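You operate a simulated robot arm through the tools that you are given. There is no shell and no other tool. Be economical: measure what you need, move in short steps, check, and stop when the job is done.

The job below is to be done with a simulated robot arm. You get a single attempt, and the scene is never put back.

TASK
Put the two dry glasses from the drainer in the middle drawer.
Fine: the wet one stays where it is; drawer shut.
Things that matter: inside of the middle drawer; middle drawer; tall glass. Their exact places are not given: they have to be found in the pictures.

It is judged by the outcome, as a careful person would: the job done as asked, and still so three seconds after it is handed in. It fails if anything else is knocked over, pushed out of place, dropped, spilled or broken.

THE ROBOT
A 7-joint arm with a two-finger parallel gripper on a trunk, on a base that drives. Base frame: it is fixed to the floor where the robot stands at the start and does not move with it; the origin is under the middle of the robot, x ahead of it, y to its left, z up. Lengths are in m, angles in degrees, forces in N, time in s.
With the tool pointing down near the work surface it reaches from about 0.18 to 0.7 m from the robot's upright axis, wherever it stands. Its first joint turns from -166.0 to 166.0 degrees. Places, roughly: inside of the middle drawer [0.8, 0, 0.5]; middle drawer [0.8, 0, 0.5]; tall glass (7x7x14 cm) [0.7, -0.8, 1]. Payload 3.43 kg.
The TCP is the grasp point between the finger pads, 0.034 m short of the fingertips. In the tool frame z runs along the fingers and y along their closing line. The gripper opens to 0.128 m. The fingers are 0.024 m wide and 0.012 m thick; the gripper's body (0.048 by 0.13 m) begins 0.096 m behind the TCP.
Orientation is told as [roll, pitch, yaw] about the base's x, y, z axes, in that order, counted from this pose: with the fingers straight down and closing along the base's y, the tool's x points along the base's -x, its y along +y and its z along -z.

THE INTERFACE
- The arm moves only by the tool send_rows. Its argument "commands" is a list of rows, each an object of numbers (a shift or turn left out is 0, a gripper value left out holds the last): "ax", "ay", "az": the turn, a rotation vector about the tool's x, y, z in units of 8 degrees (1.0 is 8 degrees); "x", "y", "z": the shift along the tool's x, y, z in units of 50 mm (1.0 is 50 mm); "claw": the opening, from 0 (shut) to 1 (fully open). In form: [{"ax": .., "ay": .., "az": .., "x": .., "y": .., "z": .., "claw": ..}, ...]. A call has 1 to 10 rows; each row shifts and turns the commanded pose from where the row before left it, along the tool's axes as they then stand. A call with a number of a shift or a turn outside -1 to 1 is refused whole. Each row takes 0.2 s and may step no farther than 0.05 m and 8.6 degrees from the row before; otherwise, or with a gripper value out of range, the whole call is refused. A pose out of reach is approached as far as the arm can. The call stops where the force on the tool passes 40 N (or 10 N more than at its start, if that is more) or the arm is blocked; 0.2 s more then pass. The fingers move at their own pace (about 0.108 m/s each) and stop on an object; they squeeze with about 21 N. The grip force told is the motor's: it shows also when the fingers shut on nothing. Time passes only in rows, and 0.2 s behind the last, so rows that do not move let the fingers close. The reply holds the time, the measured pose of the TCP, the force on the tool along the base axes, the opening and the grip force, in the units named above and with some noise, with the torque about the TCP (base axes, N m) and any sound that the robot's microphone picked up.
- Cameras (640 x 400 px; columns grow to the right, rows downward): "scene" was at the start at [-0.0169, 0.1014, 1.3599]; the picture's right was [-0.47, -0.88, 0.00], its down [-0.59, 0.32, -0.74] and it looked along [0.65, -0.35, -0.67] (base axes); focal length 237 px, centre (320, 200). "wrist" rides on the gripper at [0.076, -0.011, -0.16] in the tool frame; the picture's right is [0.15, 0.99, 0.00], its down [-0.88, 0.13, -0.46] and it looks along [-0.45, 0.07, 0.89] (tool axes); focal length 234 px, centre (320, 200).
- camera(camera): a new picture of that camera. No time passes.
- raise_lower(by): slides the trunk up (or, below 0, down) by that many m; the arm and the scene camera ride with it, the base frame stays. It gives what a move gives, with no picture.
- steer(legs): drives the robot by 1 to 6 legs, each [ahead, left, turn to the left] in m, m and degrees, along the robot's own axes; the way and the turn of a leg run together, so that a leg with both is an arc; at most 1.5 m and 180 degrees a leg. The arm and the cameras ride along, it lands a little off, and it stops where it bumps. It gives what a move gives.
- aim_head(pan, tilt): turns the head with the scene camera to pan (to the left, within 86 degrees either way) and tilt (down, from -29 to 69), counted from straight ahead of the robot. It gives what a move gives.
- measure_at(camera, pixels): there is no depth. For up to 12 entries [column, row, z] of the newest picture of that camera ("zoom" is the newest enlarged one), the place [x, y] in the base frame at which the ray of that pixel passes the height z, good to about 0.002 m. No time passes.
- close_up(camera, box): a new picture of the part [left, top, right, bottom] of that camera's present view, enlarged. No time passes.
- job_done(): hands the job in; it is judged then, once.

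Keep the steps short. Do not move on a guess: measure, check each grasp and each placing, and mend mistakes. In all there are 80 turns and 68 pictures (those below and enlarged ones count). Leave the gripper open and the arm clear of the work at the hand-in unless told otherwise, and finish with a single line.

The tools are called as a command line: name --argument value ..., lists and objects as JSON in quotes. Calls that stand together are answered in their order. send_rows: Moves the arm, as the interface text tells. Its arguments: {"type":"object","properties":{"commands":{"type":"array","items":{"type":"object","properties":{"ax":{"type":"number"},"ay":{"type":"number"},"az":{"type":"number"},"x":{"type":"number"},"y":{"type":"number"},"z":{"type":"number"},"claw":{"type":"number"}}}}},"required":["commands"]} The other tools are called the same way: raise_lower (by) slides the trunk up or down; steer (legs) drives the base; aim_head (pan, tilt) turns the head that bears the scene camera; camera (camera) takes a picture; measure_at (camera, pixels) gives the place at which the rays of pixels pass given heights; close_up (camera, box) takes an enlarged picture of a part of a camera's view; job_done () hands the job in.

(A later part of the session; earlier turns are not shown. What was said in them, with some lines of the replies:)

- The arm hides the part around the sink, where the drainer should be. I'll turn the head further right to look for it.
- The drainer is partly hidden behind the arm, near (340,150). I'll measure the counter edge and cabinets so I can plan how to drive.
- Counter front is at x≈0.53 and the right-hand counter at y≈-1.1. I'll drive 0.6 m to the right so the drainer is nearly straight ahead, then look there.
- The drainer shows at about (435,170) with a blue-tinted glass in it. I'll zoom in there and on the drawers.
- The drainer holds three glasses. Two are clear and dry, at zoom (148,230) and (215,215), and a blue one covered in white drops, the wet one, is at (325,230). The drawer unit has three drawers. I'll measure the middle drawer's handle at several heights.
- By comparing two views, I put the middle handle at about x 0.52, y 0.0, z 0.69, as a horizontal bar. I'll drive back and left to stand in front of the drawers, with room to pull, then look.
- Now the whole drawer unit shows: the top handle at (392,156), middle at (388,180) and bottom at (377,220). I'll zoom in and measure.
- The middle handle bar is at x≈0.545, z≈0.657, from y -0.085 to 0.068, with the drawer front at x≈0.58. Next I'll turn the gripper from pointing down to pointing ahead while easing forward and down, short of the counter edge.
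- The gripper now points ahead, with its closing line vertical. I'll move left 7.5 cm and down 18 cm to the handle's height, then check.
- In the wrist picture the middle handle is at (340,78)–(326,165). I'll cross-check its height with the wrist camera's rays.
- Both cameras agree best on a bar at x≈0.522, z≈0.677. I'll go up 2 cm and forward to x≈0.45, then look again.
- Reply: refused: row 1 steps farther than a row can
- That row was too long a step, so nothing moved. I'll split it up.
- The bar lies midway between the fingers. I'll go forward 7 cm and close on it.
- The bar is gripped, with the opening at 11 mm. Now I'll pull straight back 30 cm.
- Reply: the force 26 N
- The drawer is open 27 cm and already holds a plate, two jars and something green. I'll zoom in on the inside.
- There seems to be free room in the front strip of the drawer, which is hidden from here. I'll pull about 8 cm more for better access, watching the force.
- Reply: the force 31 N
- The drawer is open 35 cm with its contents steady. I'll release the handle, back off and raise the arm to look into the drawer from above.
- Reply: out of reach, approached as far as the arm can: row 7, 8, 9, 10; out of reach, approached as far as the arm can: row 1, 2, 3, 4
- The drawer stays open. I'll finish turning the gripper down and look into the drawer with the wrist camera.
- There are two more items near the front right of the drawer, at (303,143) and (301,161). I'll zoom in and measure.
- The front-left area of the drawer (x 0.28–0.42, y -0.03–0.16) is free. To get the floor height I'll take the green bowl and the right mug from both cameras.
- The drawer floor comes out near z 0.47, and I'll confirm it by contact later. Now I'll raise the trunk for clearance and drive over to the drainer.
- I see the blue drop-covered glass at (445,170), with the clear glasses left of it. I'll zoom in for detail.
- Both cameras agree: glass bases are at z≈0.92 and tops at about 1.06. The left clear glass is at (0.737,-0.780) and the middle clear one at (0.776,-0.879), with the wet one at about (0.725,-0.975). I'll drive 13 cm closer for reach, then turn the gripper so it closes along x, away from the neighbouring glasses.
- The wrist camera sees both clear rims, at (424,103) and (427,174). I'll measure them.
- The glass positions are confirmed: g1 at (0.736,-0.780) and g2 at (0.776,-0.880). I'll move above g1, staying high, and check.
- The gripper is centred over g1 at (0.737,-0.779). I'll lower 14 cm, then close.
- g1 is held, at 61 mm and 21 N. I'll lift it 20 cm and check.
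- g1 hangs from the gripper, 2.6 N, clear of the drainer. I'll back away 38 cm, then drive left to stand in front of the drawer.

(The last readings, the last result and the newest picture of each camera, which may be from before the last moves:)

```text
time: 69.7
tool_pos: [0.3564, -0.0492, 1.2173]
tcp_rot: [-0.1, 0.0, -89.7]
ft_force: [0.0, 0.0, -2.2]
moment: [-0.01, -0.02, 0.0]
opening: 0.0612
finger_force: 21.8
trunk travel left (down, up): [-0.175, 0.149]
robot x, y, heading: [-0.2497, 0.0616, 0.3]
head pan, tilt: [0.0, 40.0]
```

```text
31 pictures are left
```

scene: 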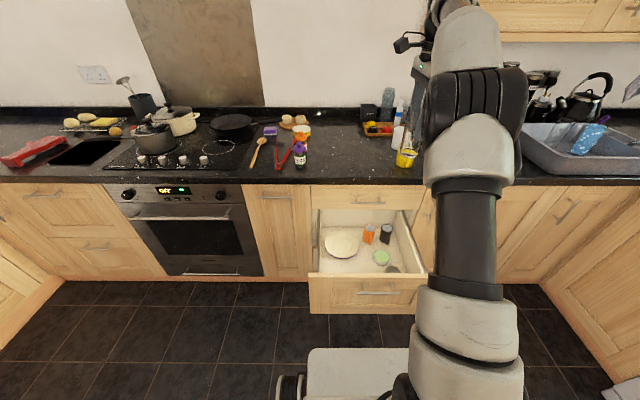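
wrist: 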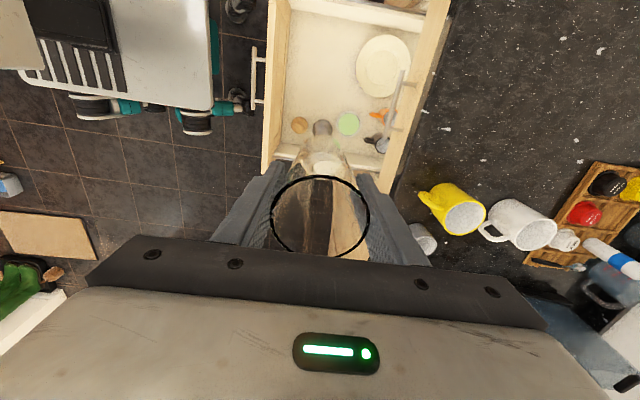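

g1 is still held, and the wrist camera sees the drawer below. I'll measure its inside edges and the items in it.

measure_at --camera "wrist" --pixels '[[290, 5, 0.68], [280, 80, 0.68], [425, 15, 0.68], [430, 80, 0.87], [300, 125, 0.49], [322, 127, 0.5], [347, 124, 0.5], [382, 66, 0.49], [358, 66, 0.48], [300, 60, 0.47], [285, 8, 0.47], [266, 130, 0.68]]'

close_up --camera "wrist" --box '[240, 0, 460, 180]'

```text
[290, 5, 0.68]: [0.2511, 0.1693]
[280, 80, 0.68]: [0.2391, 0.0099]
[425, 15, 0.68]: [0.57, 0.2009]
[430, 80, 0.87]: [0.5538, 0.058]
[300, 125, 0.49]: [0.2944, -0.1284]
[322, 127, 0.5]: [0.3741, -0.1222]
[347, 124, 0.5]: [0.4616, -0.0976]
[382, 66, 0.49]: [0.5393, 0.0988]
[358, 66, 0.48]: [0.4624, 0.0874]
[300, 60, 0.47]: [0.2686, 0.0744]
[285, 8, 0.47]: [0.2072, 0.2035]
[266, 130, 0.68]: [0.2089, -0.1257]
```

```text
2.22 times, centred on (350, 90) of wrist
```

zoom: 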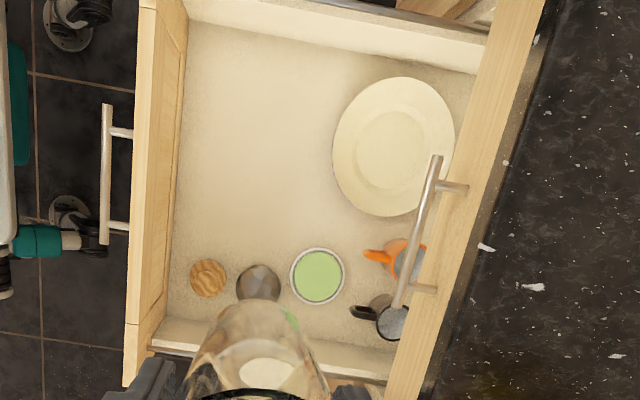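

Free rectangle in the drawer: x 0.26–0.44, y -0.06–0.19. I'll set g1 at (0.345,0.11), leaving room for g2 at (0.345,0.0). First I'll move over that spot and lower the trunk.

send_rows --commands '[{"x": 0.8, "y": -0.06}, {"x": 0.8, "y": -0.06}, {"x": 0.8, "y": -0.06}, {"x": 0.78, "y": -0.05}, {}]'

raise_lower --by -0.174

send_rows --commands '[{"z": 0.9}, {"z": 0.9}, {"z": 0.9}, {"z": 0.9}, {"z": 0.9}, {}]'

camera --camera "wrist"

camera --camera "scene"

```text
time: 70.9
tool_pos: [0.3448, 0.1097, 1.2177]
tcp_rot: [-0.1, 0.0, -89.7]
ft_force: [0.6, 0.4, -2.6]
moment: [0.0, 0.0, 0.0]
opening: 0.0611
finger_force: 20.8
trunk travel left (down, up): [-0.175, 0.149]
robot x, y, heading: [-0.2518, 0.0613, 0.4]
head pan, tilt: [0.0, 40.0]
```

```text
time: 72.8
tool_pos: [0.3439, 0.1107, 1.0436]
tcp_rot: [-0.1, -0.1, -89.7]
ft_force: [0.1, 0.2, -2.2]
moment: [0.0, 0.01, -0.02]
opening: 0.0614
finger_force: 21.1
trunk travel left (down, up): [-0.001, 0.323]
robot x, y, heading: [-0.2532, 0.0649, 0.4]
head pan, tilt: [0.0, 40.0]
```

```text
time: 74.2
tool_pos: [0.3443, 0.1091, 0.8171]
tcp_rot: [-0.1, 0.0, -89.7]
ft_force: [0.4, -0.8, -2.7]
moment: [0.02, 0.01, 0.01]
opening: 0.0611
finger_force: 20.9
trunk travel left (down, up): [-0.001, 0.323]
robot x, y, heading: [-0.2481, 0.0643, 0.1]
head pan, tilt: [0.0, 40.0]
```

```text
29 pictures are left
```

wrist: 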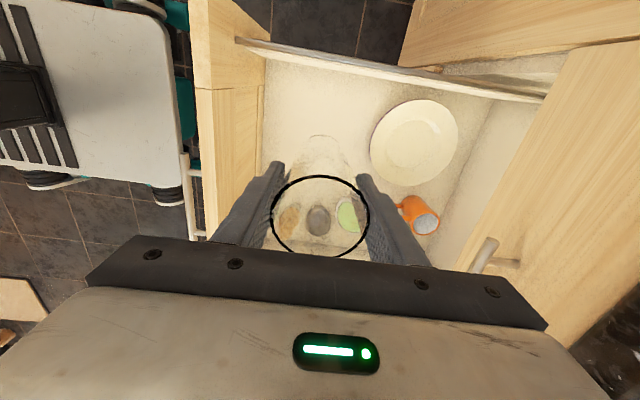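

```text
28 pictures are left
```

scene: 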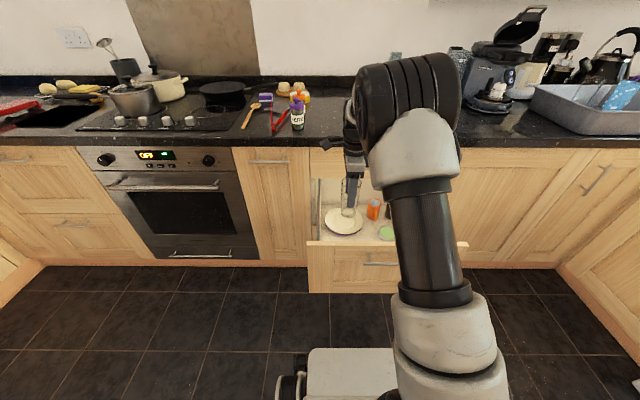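

g1 hovers just above the drawer, clear of the walls and the items. I'll lower it to about 3 cm above the floor.

send_rows --commands '[{"z": 0.8}, {"z": 0.8}, {"z": 0.8}, {"z": 0.8}, {"z": 0.8}, {}]'

camera --camera "wrist"

```text
time: 75.6
tool_pos: [0.3425, 0.1105, 0.6178]
tcp_rot: [-0.1, 0.0, -89.7]
ft_force: [0.2, 0.3, -2.4]
moment: [-0.03, -0.04, 0.02]
opening: 0.0615
finger_force: 20.4
trunk travel left (down, up): [-0.001, 0.323]
robot x, y, heading: [-0.2494, 0.0631, 0.2]
head pan, tilt: [0.0, 40.0]
```

```text
27 pictures are left
```

wrist: 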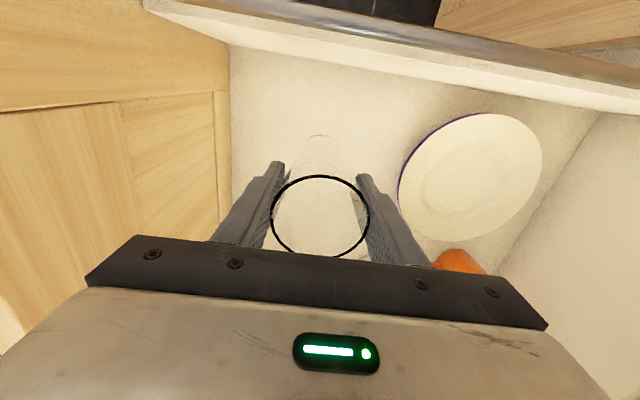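

send_rows --commands '[{"z": 0.3}, {"z": 0.2}, {"z": 0.15}, {}]'

send_rows --commands '[{"z": 0.08}, {"z": 0.08}, {}]'

```text
time: 76.6
tool_pos: [0.3422, 0.1108, 0.5865]
tcp_rot: [-0.2, 0.0, -89.7]
ft_force: [0.0, 0.3, -1.4]
moment: [-0.01, -0.02, -0.03]
opening: 0.0611
finger_force: 21.2
trunk travel left (down, up): [-0.001, 0.323]
robot x, y, heading: [-0.2519, 0.0644, 0.5]
head pan, tilt: [0.0, 40.0]
```

```text
time: 77.4
tool_pos: [0.3433, 0.1099, 0.5786]
tcp_rot: [-0.1, -0.1, -89.6]
ft_force: [-0.2, 0.5, -2.2]
moment: [-0.05, -0.01, 0.0]
opening: 0.0615
finger_force: 20.0
trunk travel left (down, up): [-0.001, 0.323]
robot x, y, heading: [-0.253, 0.0638, 0.3]
head pan, tilt: [0.0, 40.0]
```

No contact yet, with the bottom at about 0.483. I'll keep lowering in small steps.

send_rows --commands '[{"z": 0.08}, {}]'

send_rows --commands '[{"z": 0.08}, {}]'

send_rows --commands '[{"z": 0.06}, {}]'

```text
time: 78.0
tool_pos: [0.3434, 0.1098, 0.5744]
tcp_rot: [-0.1, 0.0, -89.7]
ft_force: [0.5, -0.6, -2.9]
moment: [0.01, -0.03, -0.03]
opening: 0.061
finger_force: 21.0
trunk travel left (down, up): [-0.001, 0.323]
robot x, y, heading: [-0.2565, 0.0673, 0.4]
head pan, tilt: [0.0, 40.0]
```

```text
time: 78.6
tool_pos: [0.3434, 0.109, 0.5697]
tcp_rot: [-0.1, 0.0, -89.7]
ft_force: [0.4, 0.5, -2.2]
moment: [0.01, 0.02, -0.02]
opening: 0.0612
finger_force: 20.9
trunk travel left (down, up): [-0.001, 0.323]
robot x, y, heading: [-0.2518, 0.0614, 0.5]
head pan, tilt: [0.0, 40.0]
```

```text
time: 79.2
tool_pos: [0.3433, 0.11, 0.5666]
tcp_rot: [0.0, 0.1, -89.6]
ft_force: [0.2, -0.8, -1.7]
moment: [0.02, 0.0, -0.02]
opening: 0.0611
finger_force: 21.4
trunk travel left (down, up): [-0.001, 0.323]
robot x, y, heading: [-0.2508, 0.0637, 0.1]
head pan, tilt: [0.0, 40.0]
```

send_rows --commands '[{"z": 0.07}, {}]'

send_rows --commands '[{"z": 0.07}, {}]'

send_rows --commands '[{"z": 0.06}, {}]'

close_up --camera "wrist" --box '[220, 80, 420, 260]'

```text
time: 79.8
tool_pos: [0.3449, 0.1098, 0.5652]
tcp_rot: [-0.1, -0.1, -89.6]
ft_force: [-1.6, 0.0, 3.7]
moment: [-0.04, 0.27, -0.01]
opening: 0.061
finger_force: 20.6
trunk travel left (down, up): [-0.001, 0.323]
robot x, y, heading: [-0.2509, 0.0624, 0.2]
head pan, tilt: [0.0, 40.0]
```

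```text
time: 80.4
tool_pos: [0.3436, 0.1114, 0.5612]
tcp_rot: [0.2, 0.0, -89.7]
ft_force: [1.7, 0.6, 16.0]
moment: [-0.03, 0.04, 0.03]
opening: 0.0617
finger_force: 20.3
trunk travel left (down, up): [-0.001, 0.323]
robot x, y, heading: [-0.2536, 0.0634, 0.2]
head pan, tilt: [0.0, 40.0]
```

```text
time: 81.0
tool_pos: [0.3434, 0.1104, 0.5581]
tcp_rot: [0.0, 0.0, -89.8]
ft_force: [0.9, 0.5, 15.4]
moment: [0.0, 0.04, 0.02]
opening: 0.0613
finger_force: 20.8
trunk travel left (down, up): [-0.001, 0.323]
robot x, y, heading: [-0.2509, 0.061, 0.4]
head pan, tilt: [0.0, 40.0]
```

```text
2.22 times, centred on (320, 170) of wrist
```

zoom: 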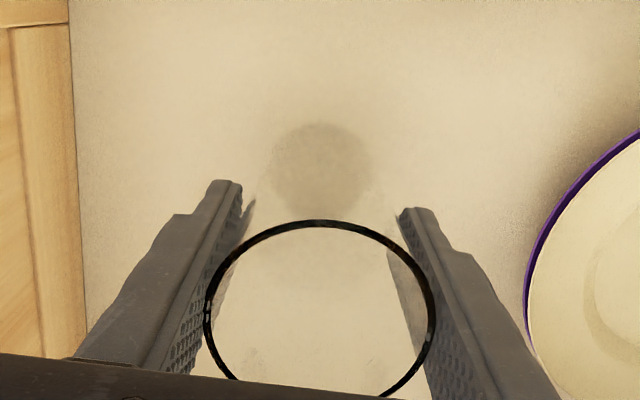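

The glass touched the floor at about z 0.566 and is standing. I'll release and raise straight up, then check.

send_rows --commands '[{"claw": 0.75}, {"claw": 0.75}, {"claw": 0.75}, {"z": -0.4}, {"z": -0.9}, {"z": -0.9}, {"z": -0.9}, {"z": -0.9}, {"z": -0.9}]'

camera --camera "wrist"

```text
time: 83.0
tool_pos: [0.3429, 0.109, 0.8019]
tcp_rot: [-0.1, 0.0, -89.7]
ft_force: [0.4, 0.9, 0.1]
moment: [-0.02, 0.05, -0.02]
opening: 0.0959
finger_force: 0.1
trunk travel left (down, up): [-0.001, 0.323]
robot x, y, heading: [-0.2503, 0.064, 0.3]
head pan, tilt: [0.0, 40.0]
```

```text
25 pictures are left
```

wrist: 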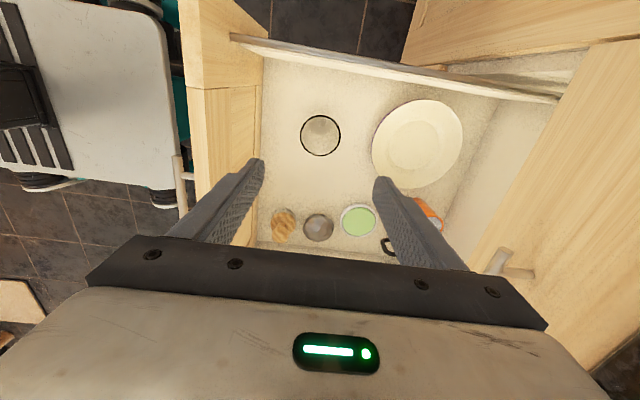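

g1 stands upright in the drawer. I'll raise the arm and trunk, shift the arm right, and drive back to the drainer.

send_rows --commands '[{"z": -0.9}, {"z": -0.9}, {"z": -0.9}, {"z": -0.9}, {"x": -0.9}, {"x": -0.9}, {"x": -0.9}, {"x": -0.9}, {"x": -0.9}, {"x": -0.7, "claw": 0.8}]'

raise_lower --by 0.22

steer --legs '[[0, -0.72, 0], [0.38, 0, 0]]'

camera --camera "wrist"

```text
time: 85.2
tool_pos: [0.3456, -0.1505, 0.9826]
tcp_rot: [-0.1, 0.0, -89.6]
ft_force: [0.7, -0.2, 0.2]
moment: [-0.02, 0.03, 0.02]
opening: 0.1025
finger_force: 0.0
trunk travel left (down, up): [-0.001, 0.323]
robot x, y, heading: [-0.2546, 0.0622, 0.3]
head pan, tilt: [0.0, 40.0]
```

```text
time: 87.6
tool_pos: [0.3454, -0.1505, 1.2022]
tcp_rot: [0.0, 0.1, -89.7]
ft_force: [-0.2, 0.0, -0.3]
moment: [-0.01, -0.02, 0.01]
opening: 0.1021
finger_force: 0.2
trunk travel left (down, up): [-0.221, 0.103]
robot x, y, heading: [-0.2499, 0.0631, 0.1]
head pan, tilt: [0.0, 40.0]
```

```text
time: 96.9
tool_pos: [0.7298, -0.8672, 1.2011]
tcp_rot: [-0.1, 0.0, -89.4]
ft_force: [0.0, 0.0, -1.1]
moment: [-0.02, 0.03, 0.01]
opening: 0.1026
finger_force: 0.0
trunk travel left (down, up): [-0.221, 0.103]
robot x, y, heading: [0.1319, -0.6552, 0.5]
head pan, tilt: [0.0, 40.0]
```

```text
24 pictures are left
```

wrist: 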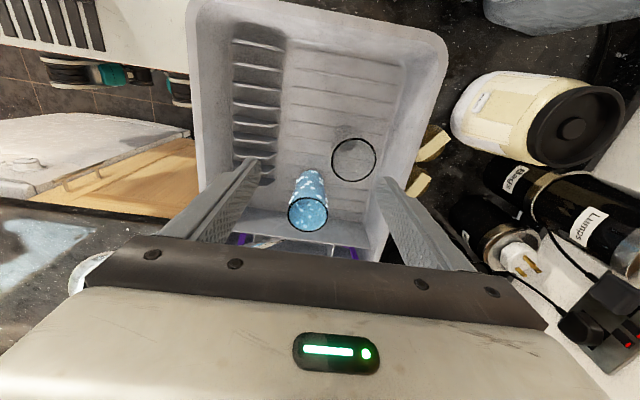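

g2's rim is at (354,160) and the wet glass's rim at (309,214). I'll measure these and the canisters behind.

measure_at --camera "wrist" --pixels '[[354, 160, 1.06], [309, 214, 1.06], [331, 160, 1.06], [377, 160, 1.06], [447, 40, 1.0], [415, 150, 1.0], [485, 175, 1.1], [450, 215, 1.1], [453, 110, 1.05]]'

```text
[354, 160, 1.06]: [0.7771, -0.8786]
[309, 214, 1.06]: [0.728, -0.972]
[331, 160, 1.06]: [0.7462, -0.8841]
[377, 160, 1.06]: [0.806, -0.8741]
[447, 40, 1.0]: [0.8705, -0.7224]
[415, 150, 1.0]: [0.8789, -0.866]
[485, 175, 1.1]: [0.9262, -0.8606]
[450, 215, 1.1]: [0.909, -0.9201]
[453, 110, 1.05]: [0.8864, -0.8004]
```

I'll move over g2 at (0.777,-0.879), lower to z≈1.12 and check alignment.

send_rows --commands '[{"x": -0.12, "y": 0.47, "claw": 0.72}, {"x": -0.11, "y": 0.47}, {"z": 0.8}, {"z": 0.8}, {}]'

camera --camera "wrist"

```text
time: 98.1
tool_pos: [0.7624, -0.8726, 1.1209]
tcp_rot: [-0.2, 0.0, -89.5]
ft_force: [0.9, -0.9, -0.7]
moment: [0.01, 0.02, -0.01]
opening: 0.0925
finger_force: 0.0
out of reach, approached as far as the arm can: row 2
trunk travel left (down, up): [-0.221, 0.103]
robot x, y, heading: [0.1312, -0.6563, 0.3]
head pan, tilt: [0.0, 40.0]
```

```text
23 pictures are left
```

wrist: 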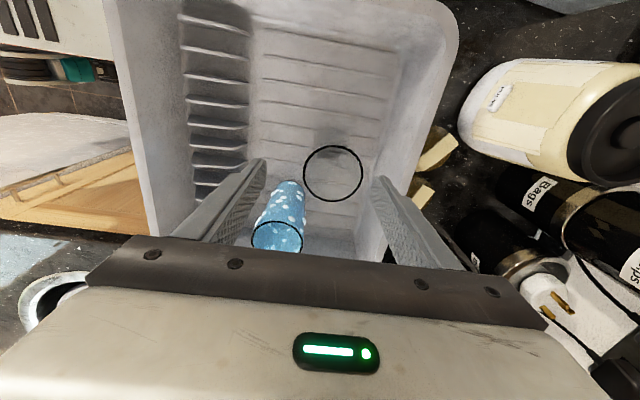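

That's slightly out of reach. I'll raise a bit, drive 8 cm to the right to get nearer, then look again.

send_rows --commands '[{"z": -0.8}, {"z": -0.8}, {}]'

steer --legs '[[0, -0.08, 0]]'

```text
time: 98.9
tool_pos: [0.7609, -0.872, 1.2018]
tcp_rot: [-0.1, 0.0, -89.6]
ft_force: [0.0, 0.5, 0.6]
moment: [-0.01, 0.05, -0.01]
opening: 0.092
finger_force: 0.1
trunk travel left (down, up): [-0.221, 0.103]
robot x, y, heading: [0.128, -0.6564, 0.5]
head pan, tilt: [0.0, 40.0]
```

```text
time: 100.4
tool_pos: [0.7635, -0.9536, 1.2003]
tcp_rot: [-0.2, 0.0, -89.6]
ft_force: [0.0, -0.5, -0.4]
moment: [0.01, -0.02, 0.0]
opening: 0.0919
finger_force: 0.1
trunk travel left (down, up): [-0.221, 0.103]
robot x, y, heading: [0.1305, -0.7365, 0.8]
head pan, tilt: [0.0, 40.0]
```

send_rows --commands '[{"x": 0.75}, {"x": 0.74, "y": 0.13}, {"y": 0.13}, {"z": 0.8}, {"z": 0.8}, {}]'

camera --camera "wrist"

```text
time: 101.8
tool_pos: [0.7748, -0.8775, 1.1228]
tcp_rot: [0.0, 0.0, -89.7]
ft_force: [0.3, 0.0, -0.4]
moment: [-0.01, 0.01, -0.01]
opening: 0.0922
finger_force: 0.1
trunk travel left (down, up): [-0.221, 0.103]
robot x, y, heading: [0.1349, -0.7369, 0.8]
head pan, tilt: [0.0, 40.0]
```

```text
22 pictures are left
```

wrist: 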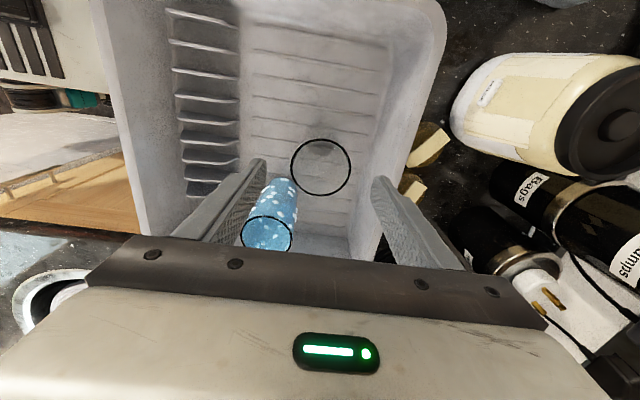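

measure_at --camera "wrist" --pixels '[[320.5, 167, 1.06], [291, 167, 1.06], [350, 167, 1.06], [267, 232, 1.06], [400, 180, 1.0], [370, 180, 0.95]]'

```text
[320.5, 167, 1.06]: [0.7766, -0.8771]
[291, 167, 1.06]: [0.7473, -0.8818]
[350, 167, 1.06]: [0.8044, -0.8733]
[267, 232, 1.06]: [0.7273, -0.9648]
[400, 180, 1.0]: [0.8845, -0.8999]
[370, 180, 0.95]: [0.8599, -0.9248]
```

Centred on g2, with the wet glass 9 cm away. I'll lower and close.

send_rows --commands '[{"z": 0.7}, {"z": 0.7}, {"z": 0.7}, {}, {"claw": 0.3}, {"claw": 0.3}, {"claw": 0.3}]'

camera --camera "wrist"

```text
time: 103.4
tool_pos: [0.7768, -0.8776, 1.017]
tcp_rot: [0.0, -0.1, -89.5]
ft_force: [0.2, 1.0, -0.2]
moment: [-0.01, -0.04, -0.01]
opening: 0.0615
finger_force: 21.2
trunk travel left (down, up): [-0.221, 0.103]
robot x, y, heading: [0.1321, -0.7352, 0.1]
head pan, tilt: [0.0, 40.0]
```

```text
21 pictures are left
```

wrist: 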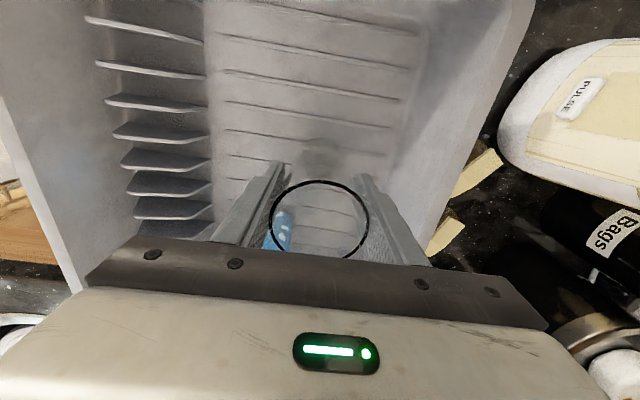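

g2 is gripped (61.5 mm, 21 N). I'll lift 20 cm, back away and drive to the drawer.

send_rows --commands '[{"z": -0.5}, {"z": -0.7}, {"z": -0.7}, {"z": -0.7}, {"z": -0.7}, {"z": -0.7}, {}]'

steer --legs '[[-0.385, 0, 0], [0, 0.8, 0]]'

camera --camera "scene"

camera --camera "wrist"

```text
time: 105.0
tool_pos: [0.775, -0.8777, 1.2174]
tcp_rot: [-0.1, 0.0, -89.6]
ft_force: [0.4, -0.3, -2.9]
moment: [0.03, -0.01, 0.04]
opening: 0.0613
finger_force: 20.8
trunk travel left (down, up): [-0.221, 0.103]
robot x, y, heading: [0.1335, -0.7385, 0.6]
head pan, tilt: [0.0, 40.0]
```

```text
time: 115.1
tool_pos: [0.387, -0.0799, 1.2163]
tcp_rot: [-0.1, 0.1, -89.7]
ft_force: [-0.7, -0.5, -2.5]
moment: [0.01, -0.03, 0.02]
opening: 0.0613
finger_force: 21.0
trunk travel left (down, up): [-0.221, 0.103]
robot x, y, heading: [-0.2531, 0.0639, 0.2]
head pan, tilt: [0.0, 40.0]
```

```text
20 pictures are left
```

scene: 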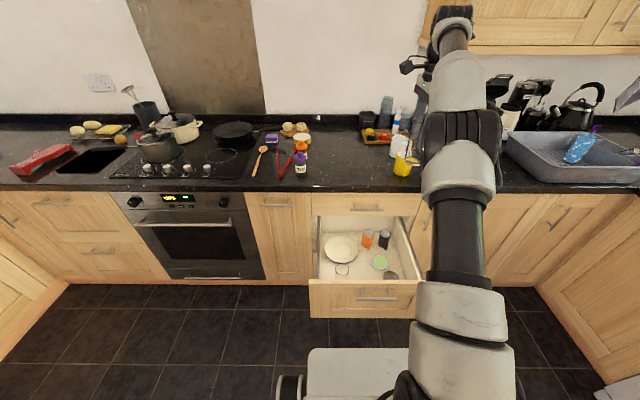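

```text
19 pictures are left
```

wrist: 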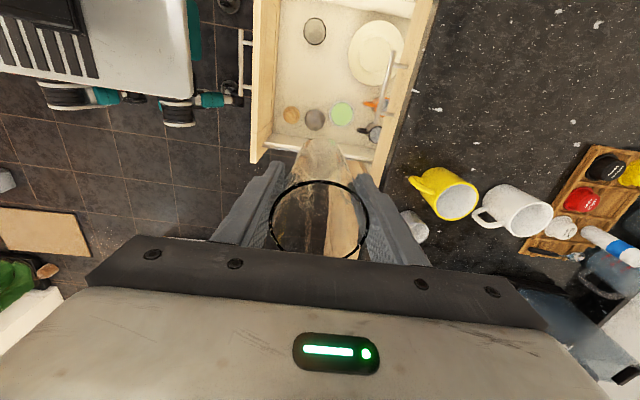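

g2 is held, g1 stands in the drawer and the wet glass is still in the drainer. I'll move over (0.345,0.0), lower the trunk and arm, then check.

send_rows --commands '[{"x": 0.55, "y": -0.28}, {"x": 0.55, "y": -0.28}, {"x": 0.5, "y": -0.28}, {}]'

raise_lower --by -0.22

send_rows --commands '[{"z": 0.9}, {"z": 0.9}, {"z": 0.9}, {"z": 0.9}, {"z": 0.5}, {}]'

camera --camera "wrist"

```text
time: 116.1
tool_pos: [0.3428, -0.0003, 1.216]
tcp_rot: [0.1, 0.0, -89.7]
ft_force: [-0.6, -0.6, -2.1]
moment: [-0.02, -0.02, -0.02]
opening: 0.0611
finger_force: 21.0
trunk travel left (down, up): [-0.221, 0.103]
robot x, y, heading: [-0.2569, 0.0629, 0.5]
head pan, tilt: [0.0, 40.0]
```

```text
time: 118.4
tool_pos: [0.3452, -0.0006, 0.9954]
tcp_rot: [-0.1, 0.0, -89.8]
ft_force: [0.2, 0.3, -2.0]
moment: [0.03, 0.0, 0.03]
opening: 0.0613
finger_force: 21.2
trunk travel left (down, up): [-0.001, 0.323]
robot x, y, heading: [-0.2552, 0.0623, 0.1]
head pan, tilt: [0.0, 40.0]
```

```text
time: 119.8
tool_pos: [0.3448, -0.0016, 0.7897]
tcp_rot: [-0.1, 0.0, -89.7]
ft_force: [0.2, -0.2, -1.6]
moment: [0.0, -0.01, 0.0]
opening: 0.0612
finger_force: 21.1
trunk travel left (down, up): [-0.001, 0.323]
robot x, y, heading: [-0.257, 0.0626, 0.5]
head pan, tilt: [0.0, 40.0]
```

```text
18 pictures are left
```

wrist: 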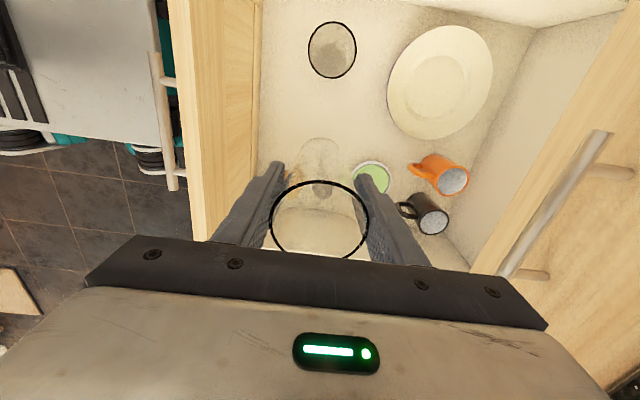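

g2 is over clear floor. I'll lower it to just above contact height.

send_rows --commands '[{"z": 0.8}, {"z": 0.8}, {"z": 0.8}, {"z": 0.8}, {"z": 0.5}, {"z": 0.3}, {"z": 0.2}, {}]'

camera --camera "wrist"

```text
time: 121.6
tool_pos: [0.3439, -0.001, 0.5805]
tcp_rot: [0.0, 0.0, -89.7]
ft_force: [-0.2, 0.3, -2.0]
moment: [-0.02, -0.01, -0.01]
opening: 0.0613
finger_force: 20.9
trunk travel left (down, up): [-0.001, 0.323]
robot x, y, heading: [-0.2561, 0.0655, 0.4]
head pan, tilt: [0.0, 40.0]
```

```text
17 pictures are left
```

wrist: 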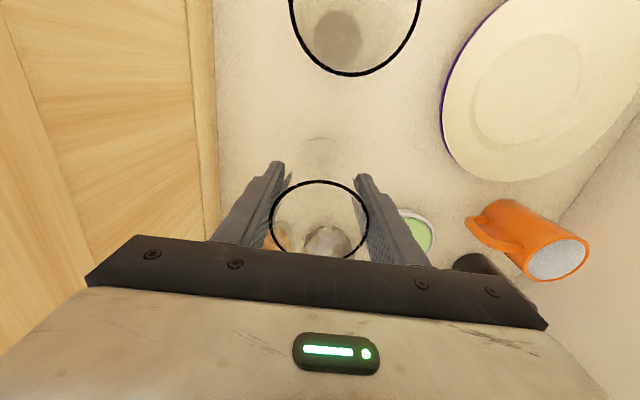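

Clear on all sides. I'll take the last small steps down to contact.

send_rows --commands '[{"z": 0.1}, {"z": 0.1}, {"z": 0.06}, {}]'

send_rows --commands '[{"z": 0.06}, {}]'

```text
time: 122.6
tool_pos: [0.3433, 0.0001, 0.5678]
tcp_rot: [0.0, 0.0, -89.8]
ft_force: [-0.2, -0.5, -1.4]
moment: [0.03, -0.01, 0.01]
opening: 0.0611
finger_force: 21.0
trunk travel left (down, up): [-0.001, 0.323]
robot x, y, heading: [-0.2566, 0.0623, 0.1]
head pan, tilt: [0.0, 40.0]
```

```text
time: 123.2
tool_pos: [0.3443, 0.0011, 0.5648]
tcp_rot: [-0.1, 0.0, -89.7]
ft_force: [-0.4, 0.0, -1.8]
moment: [0.02, 0.0, 0.04]
opening: 0.0611
finger_force: 21.5
trunk travel left (down, up): [-0.001, 0.323]
robot x, y, heading: [-0.2559, 0.0596, 0.3]
head pan, tilt: [0.0, 40.0]
```

send_rows --commands '[{"z": 0.04}, {}]'

send_rows --commands '[{"z": 0.04}, {}]'

```text
time: 123.8
tool_pos: [0.3437, -0.0002, 0.5634]
tcp_rot: [0.0, 0.0, -89.7]
ft_force: [-0.7, 0.7, 4.8]
moment: [-0.02, 0.26, -0.01]
opening: 0.0612
finger_force: 21.1
trunk travel left (down, up): [-0.001, 0.323]
robot x, y, heading: [-0.2551, 0.0651, 0.3]
head pan, tilt: [0.0, 40.0]
```

```text
time: 124.4
tool_pos: [0.3445, 0.0009, 0.5621]
tcp_rot: [0.2, 0.1, -89.7]
ft_force: [1.3, 0.6, 16.3]
moment: [-0.11, 0.06, -0.01]
opening: 0.0612
finger_force: 20.9
trunk travel left (down, up): [-0.001, 0.323]
robot x, y, heading: [-0.2577, 0.0648, 0.4]
head pan, tilt: [0.0, 40.0]
```

Firm contact (16 N). I'll release and rise straight up.

send_rows --commands '[{"claw": 0.7}, {"claw": 0.7}, {"claw": 0.7}, {"z": -0.4}, {"z": -0.9}, {"z": -0.9}, {"z": -0.9}, {"z": -0.9}, {"z": -0.9}, {"z": -0.9}]'

camera --camera "wrist"

```text
time: 126.6
tool_pos: [0.3441, -0.0012, 0.8499]
tcp_rot: [-0.1, -0.1, -89.7]
ft_force: [0.7, 0.0, -0.4]
moment: [0.02, 0.01, 0.0]
opening: 0.0894
finger_force: 0.1
trunk travel left (down, up): [-0.001, 0.323]
robot x, y, heading: [-0.2561, 0.0624, 0.4]
head pan, tilt: [0.0, 40.0]
```

```text
16 pictures are left
```

wrist: 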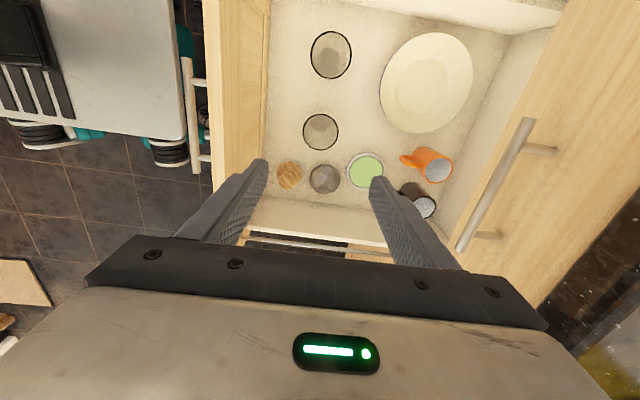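

Both glasses stand upright in the drawer and nothing else moved. Next, shut it: I'll back off 30 cm, turn the gripper to point ahead again, and look.

steer --legs '[[-0.3, 0, 0]]'

send_rows --commands '[{"ax": -1, "claw": 0.5}, {"ax": -1}, {"ax": -1}, {"ax": -1}, {"ax": -1}, {"ax": -1}, {"ax": -1}, {"ax": -1}, {"ax": -1}, {"ax": -1}]'

send_rows --commands '[{"ax": -1}, {"ax": -0.25}, {"z": -0.9}, {"z": -0.9}, {"z": -0.9}, {"z": -0.9}, {"y": -0.86}, {"y": -0.86}, {"y": -0.86}, {"y": -0.86}]'

camera --camera "wrist"

```text
time: 128.7
tool_pos: [0.0437, -0.0028, 0.8507]
tcp_rot: [-0.1, -0.1, -89.8]
ft_force: [0.3, 0.2, -0.4]
moment: [0.02, 0.01, -0.02]
opening: 0.0897
finger_force: 0.0
trunk travel left (down, up): [-0.001, 0.323]
robot x, y, heading: [-0.5588, 0.0626, -0.0]
head pan, tilt: [0.0, 40.0]
```

```text
time: 130.9
tool_pos: [0.0433, -0.0023, 0.8513]
tcp_rot: [80.1, 0.2, -89.6]
ft_force: [0.0, -0.3, 0.6]
moment: [-0.01, 0.02, -0.01]
opening: 0.0639
finger_force: 0.1
trunk travel left (down, up): [-0.001, 0.323]
robot x, y, heading: [-0.5582, 0.0603, 0.1]
head pan, tilt: [0.0, 40.0]
```

```text
time: 133.1
tool_pos: [-0.054, -0.0254, 0.6517]
tcp_rot: [89.9, 0.0, -89.7]
ft_force: [0.0, -1.2, 0.0]
moment: [0.0, 0.03, -0.01]
opening: 0.0641
finger_force: 0.1
out of reach, approached as far as the arm can: row 4, 5, 6
trunk travel left (down, up): [-0.001, 0.323]
robot x, y, heading: [-0.5552, 0.0644, 0.4]
head pan, tilt: [0.0, 40.0]
```

```text
15 pictures are left
```

wrist: 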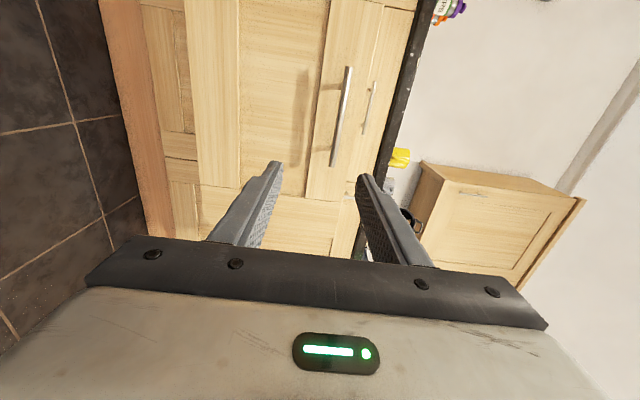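

The arm folds less with the trunk fully down. I'll raise the trunk to its first height, then retract more and line up with the handle.

raise_lower --by 0.075

send_rows --commands '[{"y": -0.49, "x": 0.28}, {"z": -0.6}, {"z": -0.6}, {"z": -0.6}, {}]'

```text
time: 134.2
tool_pos: [-0.0537, -0.0247, 0.7262]
tcp_rot: [90.0, -0.1, -89.8]
ft_force: [-0.1, 0.8, -0.2]
moment: [0.01, 0.03, 0.02]
opening: 0.0644
finger_force: 0.0
trunk travel left (down, up): [-0.076, 0.248]
robot x, y, heading: [-0.5552, 0.0653, 0.2]
head pan, tilt: [0.0, 40.0]
```

```text
time: 135.4
tool_pos: [-0.1438, -0.0109, 0.7016]
tcp_rot: [90.0, 0.0, -89.8]
ft_force: [-0.2, -0.2, 0.5]
moment: [-0.01, 0.01, -0.02]
opening: 0.064
finger_force: 0.0
trunk travel left (down, up): [-0.076, 0.248]
robot x, y, heading: [-0.5591, 0.0606, 0.2]
head pan, tilt: [0.0, 40.0]
```

send_rows --commands '[{"y": -0.47}, {}]'

steer --legs '[[0.23, 0, 0]]'

camera --camera "wrist"

```text
time: 136.0
tool_pos: [-0.1441, -0.0096, 0.6775]
tcp_rot: [89.9, 0.2, -89.8]
ft_force: [-0.5, 0.2, 0.4]
moment: [-0.02, 0.02, -0.01]
opening: 0.0639
finger_force: 0.1
trunk travel left (down, up): [-0.076, 0.248]
robot x, y, heading: [-0.5564, 0.0625, 0.2]
head pan, tilt: [0.0, 40.0]
```

```text
time: 137.7
tool_pos: [0.0852, -0.0095, 0.6791]
tcp_rot: [89.9, 0.0, -89.7]
ft_force: [-0.3, 0.0, 0.2]
moment: [0.01, -0.01, 0.02]
opening: 0.0642
finger_force: 0.1
trunk travel left (down, up): [-0.076, 0.248]
robot x, y, heading: [-0.3325, 0.0608, 0.5]
head pan, tilt: [0.0, 40.0]
```

```text
14 pictures are left
```

wrist: 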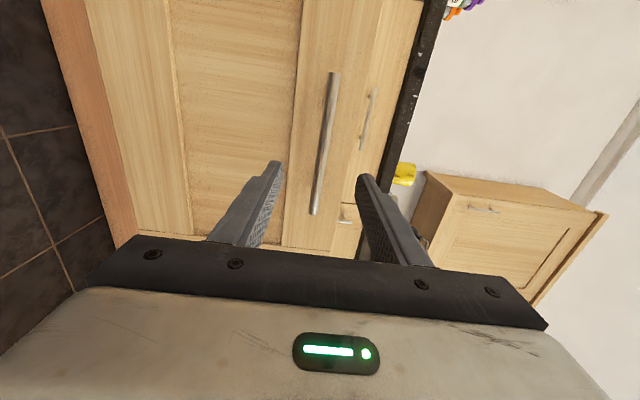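

The bar sits centred between the fingers, as before. I'll go forward 7.5 cm and grip it.

send_rows --commands '[{"z": 0.5}, {"z": 0.5}, {"z": 0.5}, {"claw": 0}, {"claw": 0}, {"claw": 0}]'

```text
time: 139.1
tool_pos: [0.1609, -0.008, 0.6775]
tcp_rot: [90.0, -0.1, -89.6]
ft_force: [1.8, -0.3, 7.8]
moment: [-0.79, -0.05, -0.06]
opening: 0.0117
finger_force: 45.2
trunk travel left (down, up): [-0.076, 0.248]
robot x, y, heading: [-0.3284, 0.0619, 0.3]
head pan, tilt: [0.0, 40.0]
```

The bar is gripped (11.7 mm). I'll push the drawer in gently, in two stages.

send_rows --commands '[{"z": 0.1}, {"z": 0.2}, {"z": 0.3}, {"z": 0.4}, {"z": 0.4}, {"z": 0.4}, {"z": 0.4}, {"z": 0.4}, {"z": 0.3}, {"z": 0.2}]'

close_up --camera "scene" --box '[290, 130, 450, 300]'

```text
time: 141.3
tool_pos: [0.3145, -0.0084, 0.6787]
tcp_rot: [90.1, 0.0, -89.9]
ft_force: [1.3, -5.2, 15.4]
moment: [0.89, -0.16, 0.15]
opening: 0.011
finger_force: 44.9
trunk travel left (down, up): [-0.076, 0.248]
robot x, y, heading: [-0.326, 0.0652, 0.6]
head pan, tilt: [0.0, 40.0]
```

```text
2.35 times, centred on (370, 215) of scene
```

zoom: 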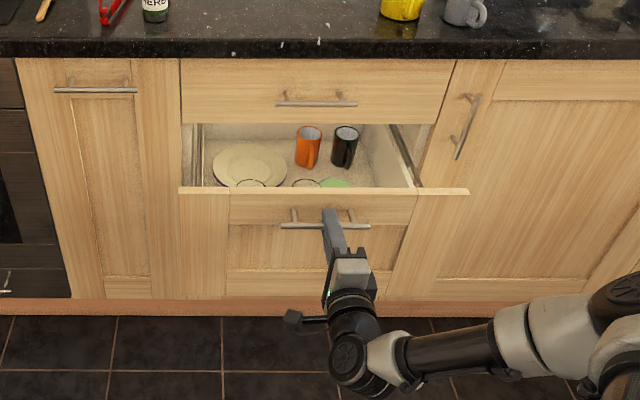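

The glasses' rims still show level. I'll push the remaining 20 cm.

send_rows --commands '[{"z": 0.15}, {"z": 0.3}, {"z": 0.4}, {"z": 0.5}, {"z": 0.5}, {"z": 0.5}, {"z": 0.5}, {"z": 0.4}, {"z": 0.3}, {"z": 0.2}]'

send_rows --commands '[{"z": 0.1}, {"z": 0.1}, {}]'

close_up --camera "scene" --box '[290, 130, 450, 300]'

```text
time: 143.5
tool_pos: [0.5019, -0.0088, 0.6788]
tcp_rot: [90.1, 0.0, -89.7]
ft_force: [4.6, -13.3, 9.3]
moment: [0.88, -0.04, 0.34]
opening: 0.0114
finger_force: 44.6
trunk travel left (down, up): [-0.076, 0.248]
robot x, y, heading: [-0.3289, 0.0673, 0.3]
head pan, tilt: [0.0, 40.0]
```

```text
time: 144.3
tool_pos: [0.5115, -0.0079, 0.6794]
tcp_rot: [90.1, 0.0, -89.8]
ft_force: [6.1, -12.3, 10.3]
moment: [-0.83, -0.07, -0.63]
opening: 0.0111
finger_force: 45.4
trunk travel left (down, up): [-0.076, 0.248]
robot x, y, heading: [-0.3293, 0.0628, 0.1]
head pan, tilt: [0.0, 40.0]
```

```text
2.35 times, centred on (370, 215) of scene
```

zoom: 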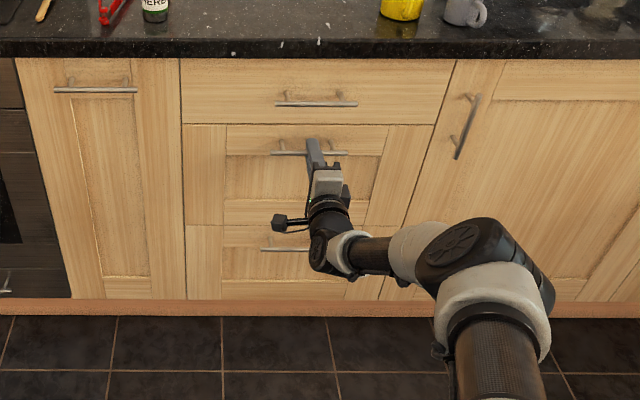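

It looks shut. I'll press a few mm more to be sure it's seated.

send_rows --commands '[{"z": 0.06}, {"z": 0.06}, {}]'

```text
time: 144.9
tool_pos: [0.5124, -0.0079, 0.6795]
tcp_rot: [90.2, 0.0, -89.9]
ft_force: [-26.7, 1.9, 13.2]
moment: [0.79, -0.19, 0.41]
opening: 0.011
finger_force: 45.0
trunk travel left (down, up): [-0.076, 0.248]
robot x, y, heading: [-0.3311, 0.0618, 0.1]
head pan, tilt: [0.0, 40.0]
stopped in row 2: the force on the tool passed its limit at 49 N (the readings are from after the stop); the commanded pose is now the measured one
```

It's against the stop, fully shut. I'll open the fingers, back straight off, and check.

send_rows --commands '[{"claw": 0.5}, {"claw": 0.5}, {"claw": 0.5}, {"z": -0.5}, {"z": -0.8}, {"z": -0.8}, {"z": -0.8}, {"claw": 1}, {}]'

steer --legs '[[-0.2, 0, 0]]'

camera --camera "scene"

camera --camera "wrist"

```text
time: 146.9
tool_pos: [0.3689, -0.0104, 0.6768]
tcp_rot: [89.9, 0.0, -89.8]
ft_force: [0.0, 0.1, -0.6]
moment: [0.01, -0.01, 0.03]
opening: 0.1282
finger_force: 0.1
trunk travel left (down, up): [-0.076, 0.248]
robot x, y, heading: [-0.332, 0.062, 0.2]
head pan, tilt: [0.0, 40.0]
```

```text
time: 148.5
tool_pos: [0.1706, -0.0096, 0.6759]
tcp_rot: [89.9, -0.1, -89.7]
ft_force: [0.1, 0.2, -0.4]
moment: [-0.02, -0.01, -0.01]
opening: 0.1279
finger_force: 0.0
trunk travel left (down, up): [-0.076, 0.248]
robot x, y, heading: [-0.5284, 0.0596, 0.3]
head pan, tilt: [0.0, 40.0]
```

```text
11 pictures are left
```

scene: 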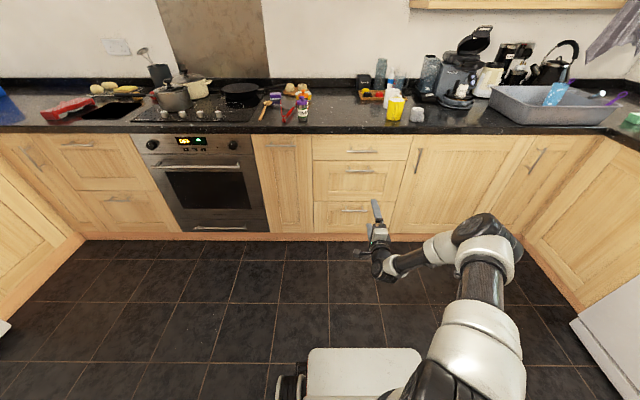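

```text
10 pictures are left
```

wrist: 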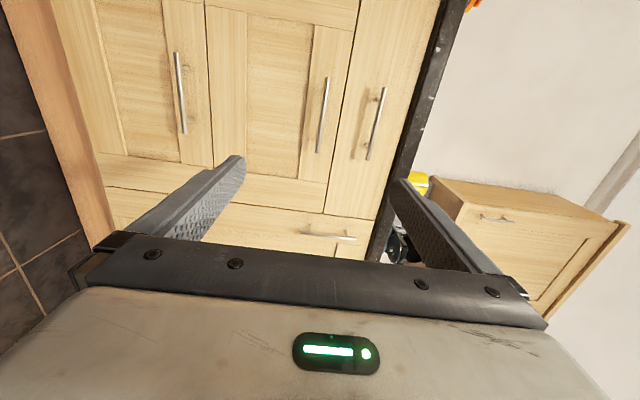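

The drawer is flush and shut, the wet glass is still in the drainer, the gripper is open and the arm is clear. Handing in now.

job_done

```text
The job is handed in.
```

Both dry glasses are standing upright in the middle drawer, which is shut; the wet glass is still in the drainer, and I saw nothing else knocked or moved.
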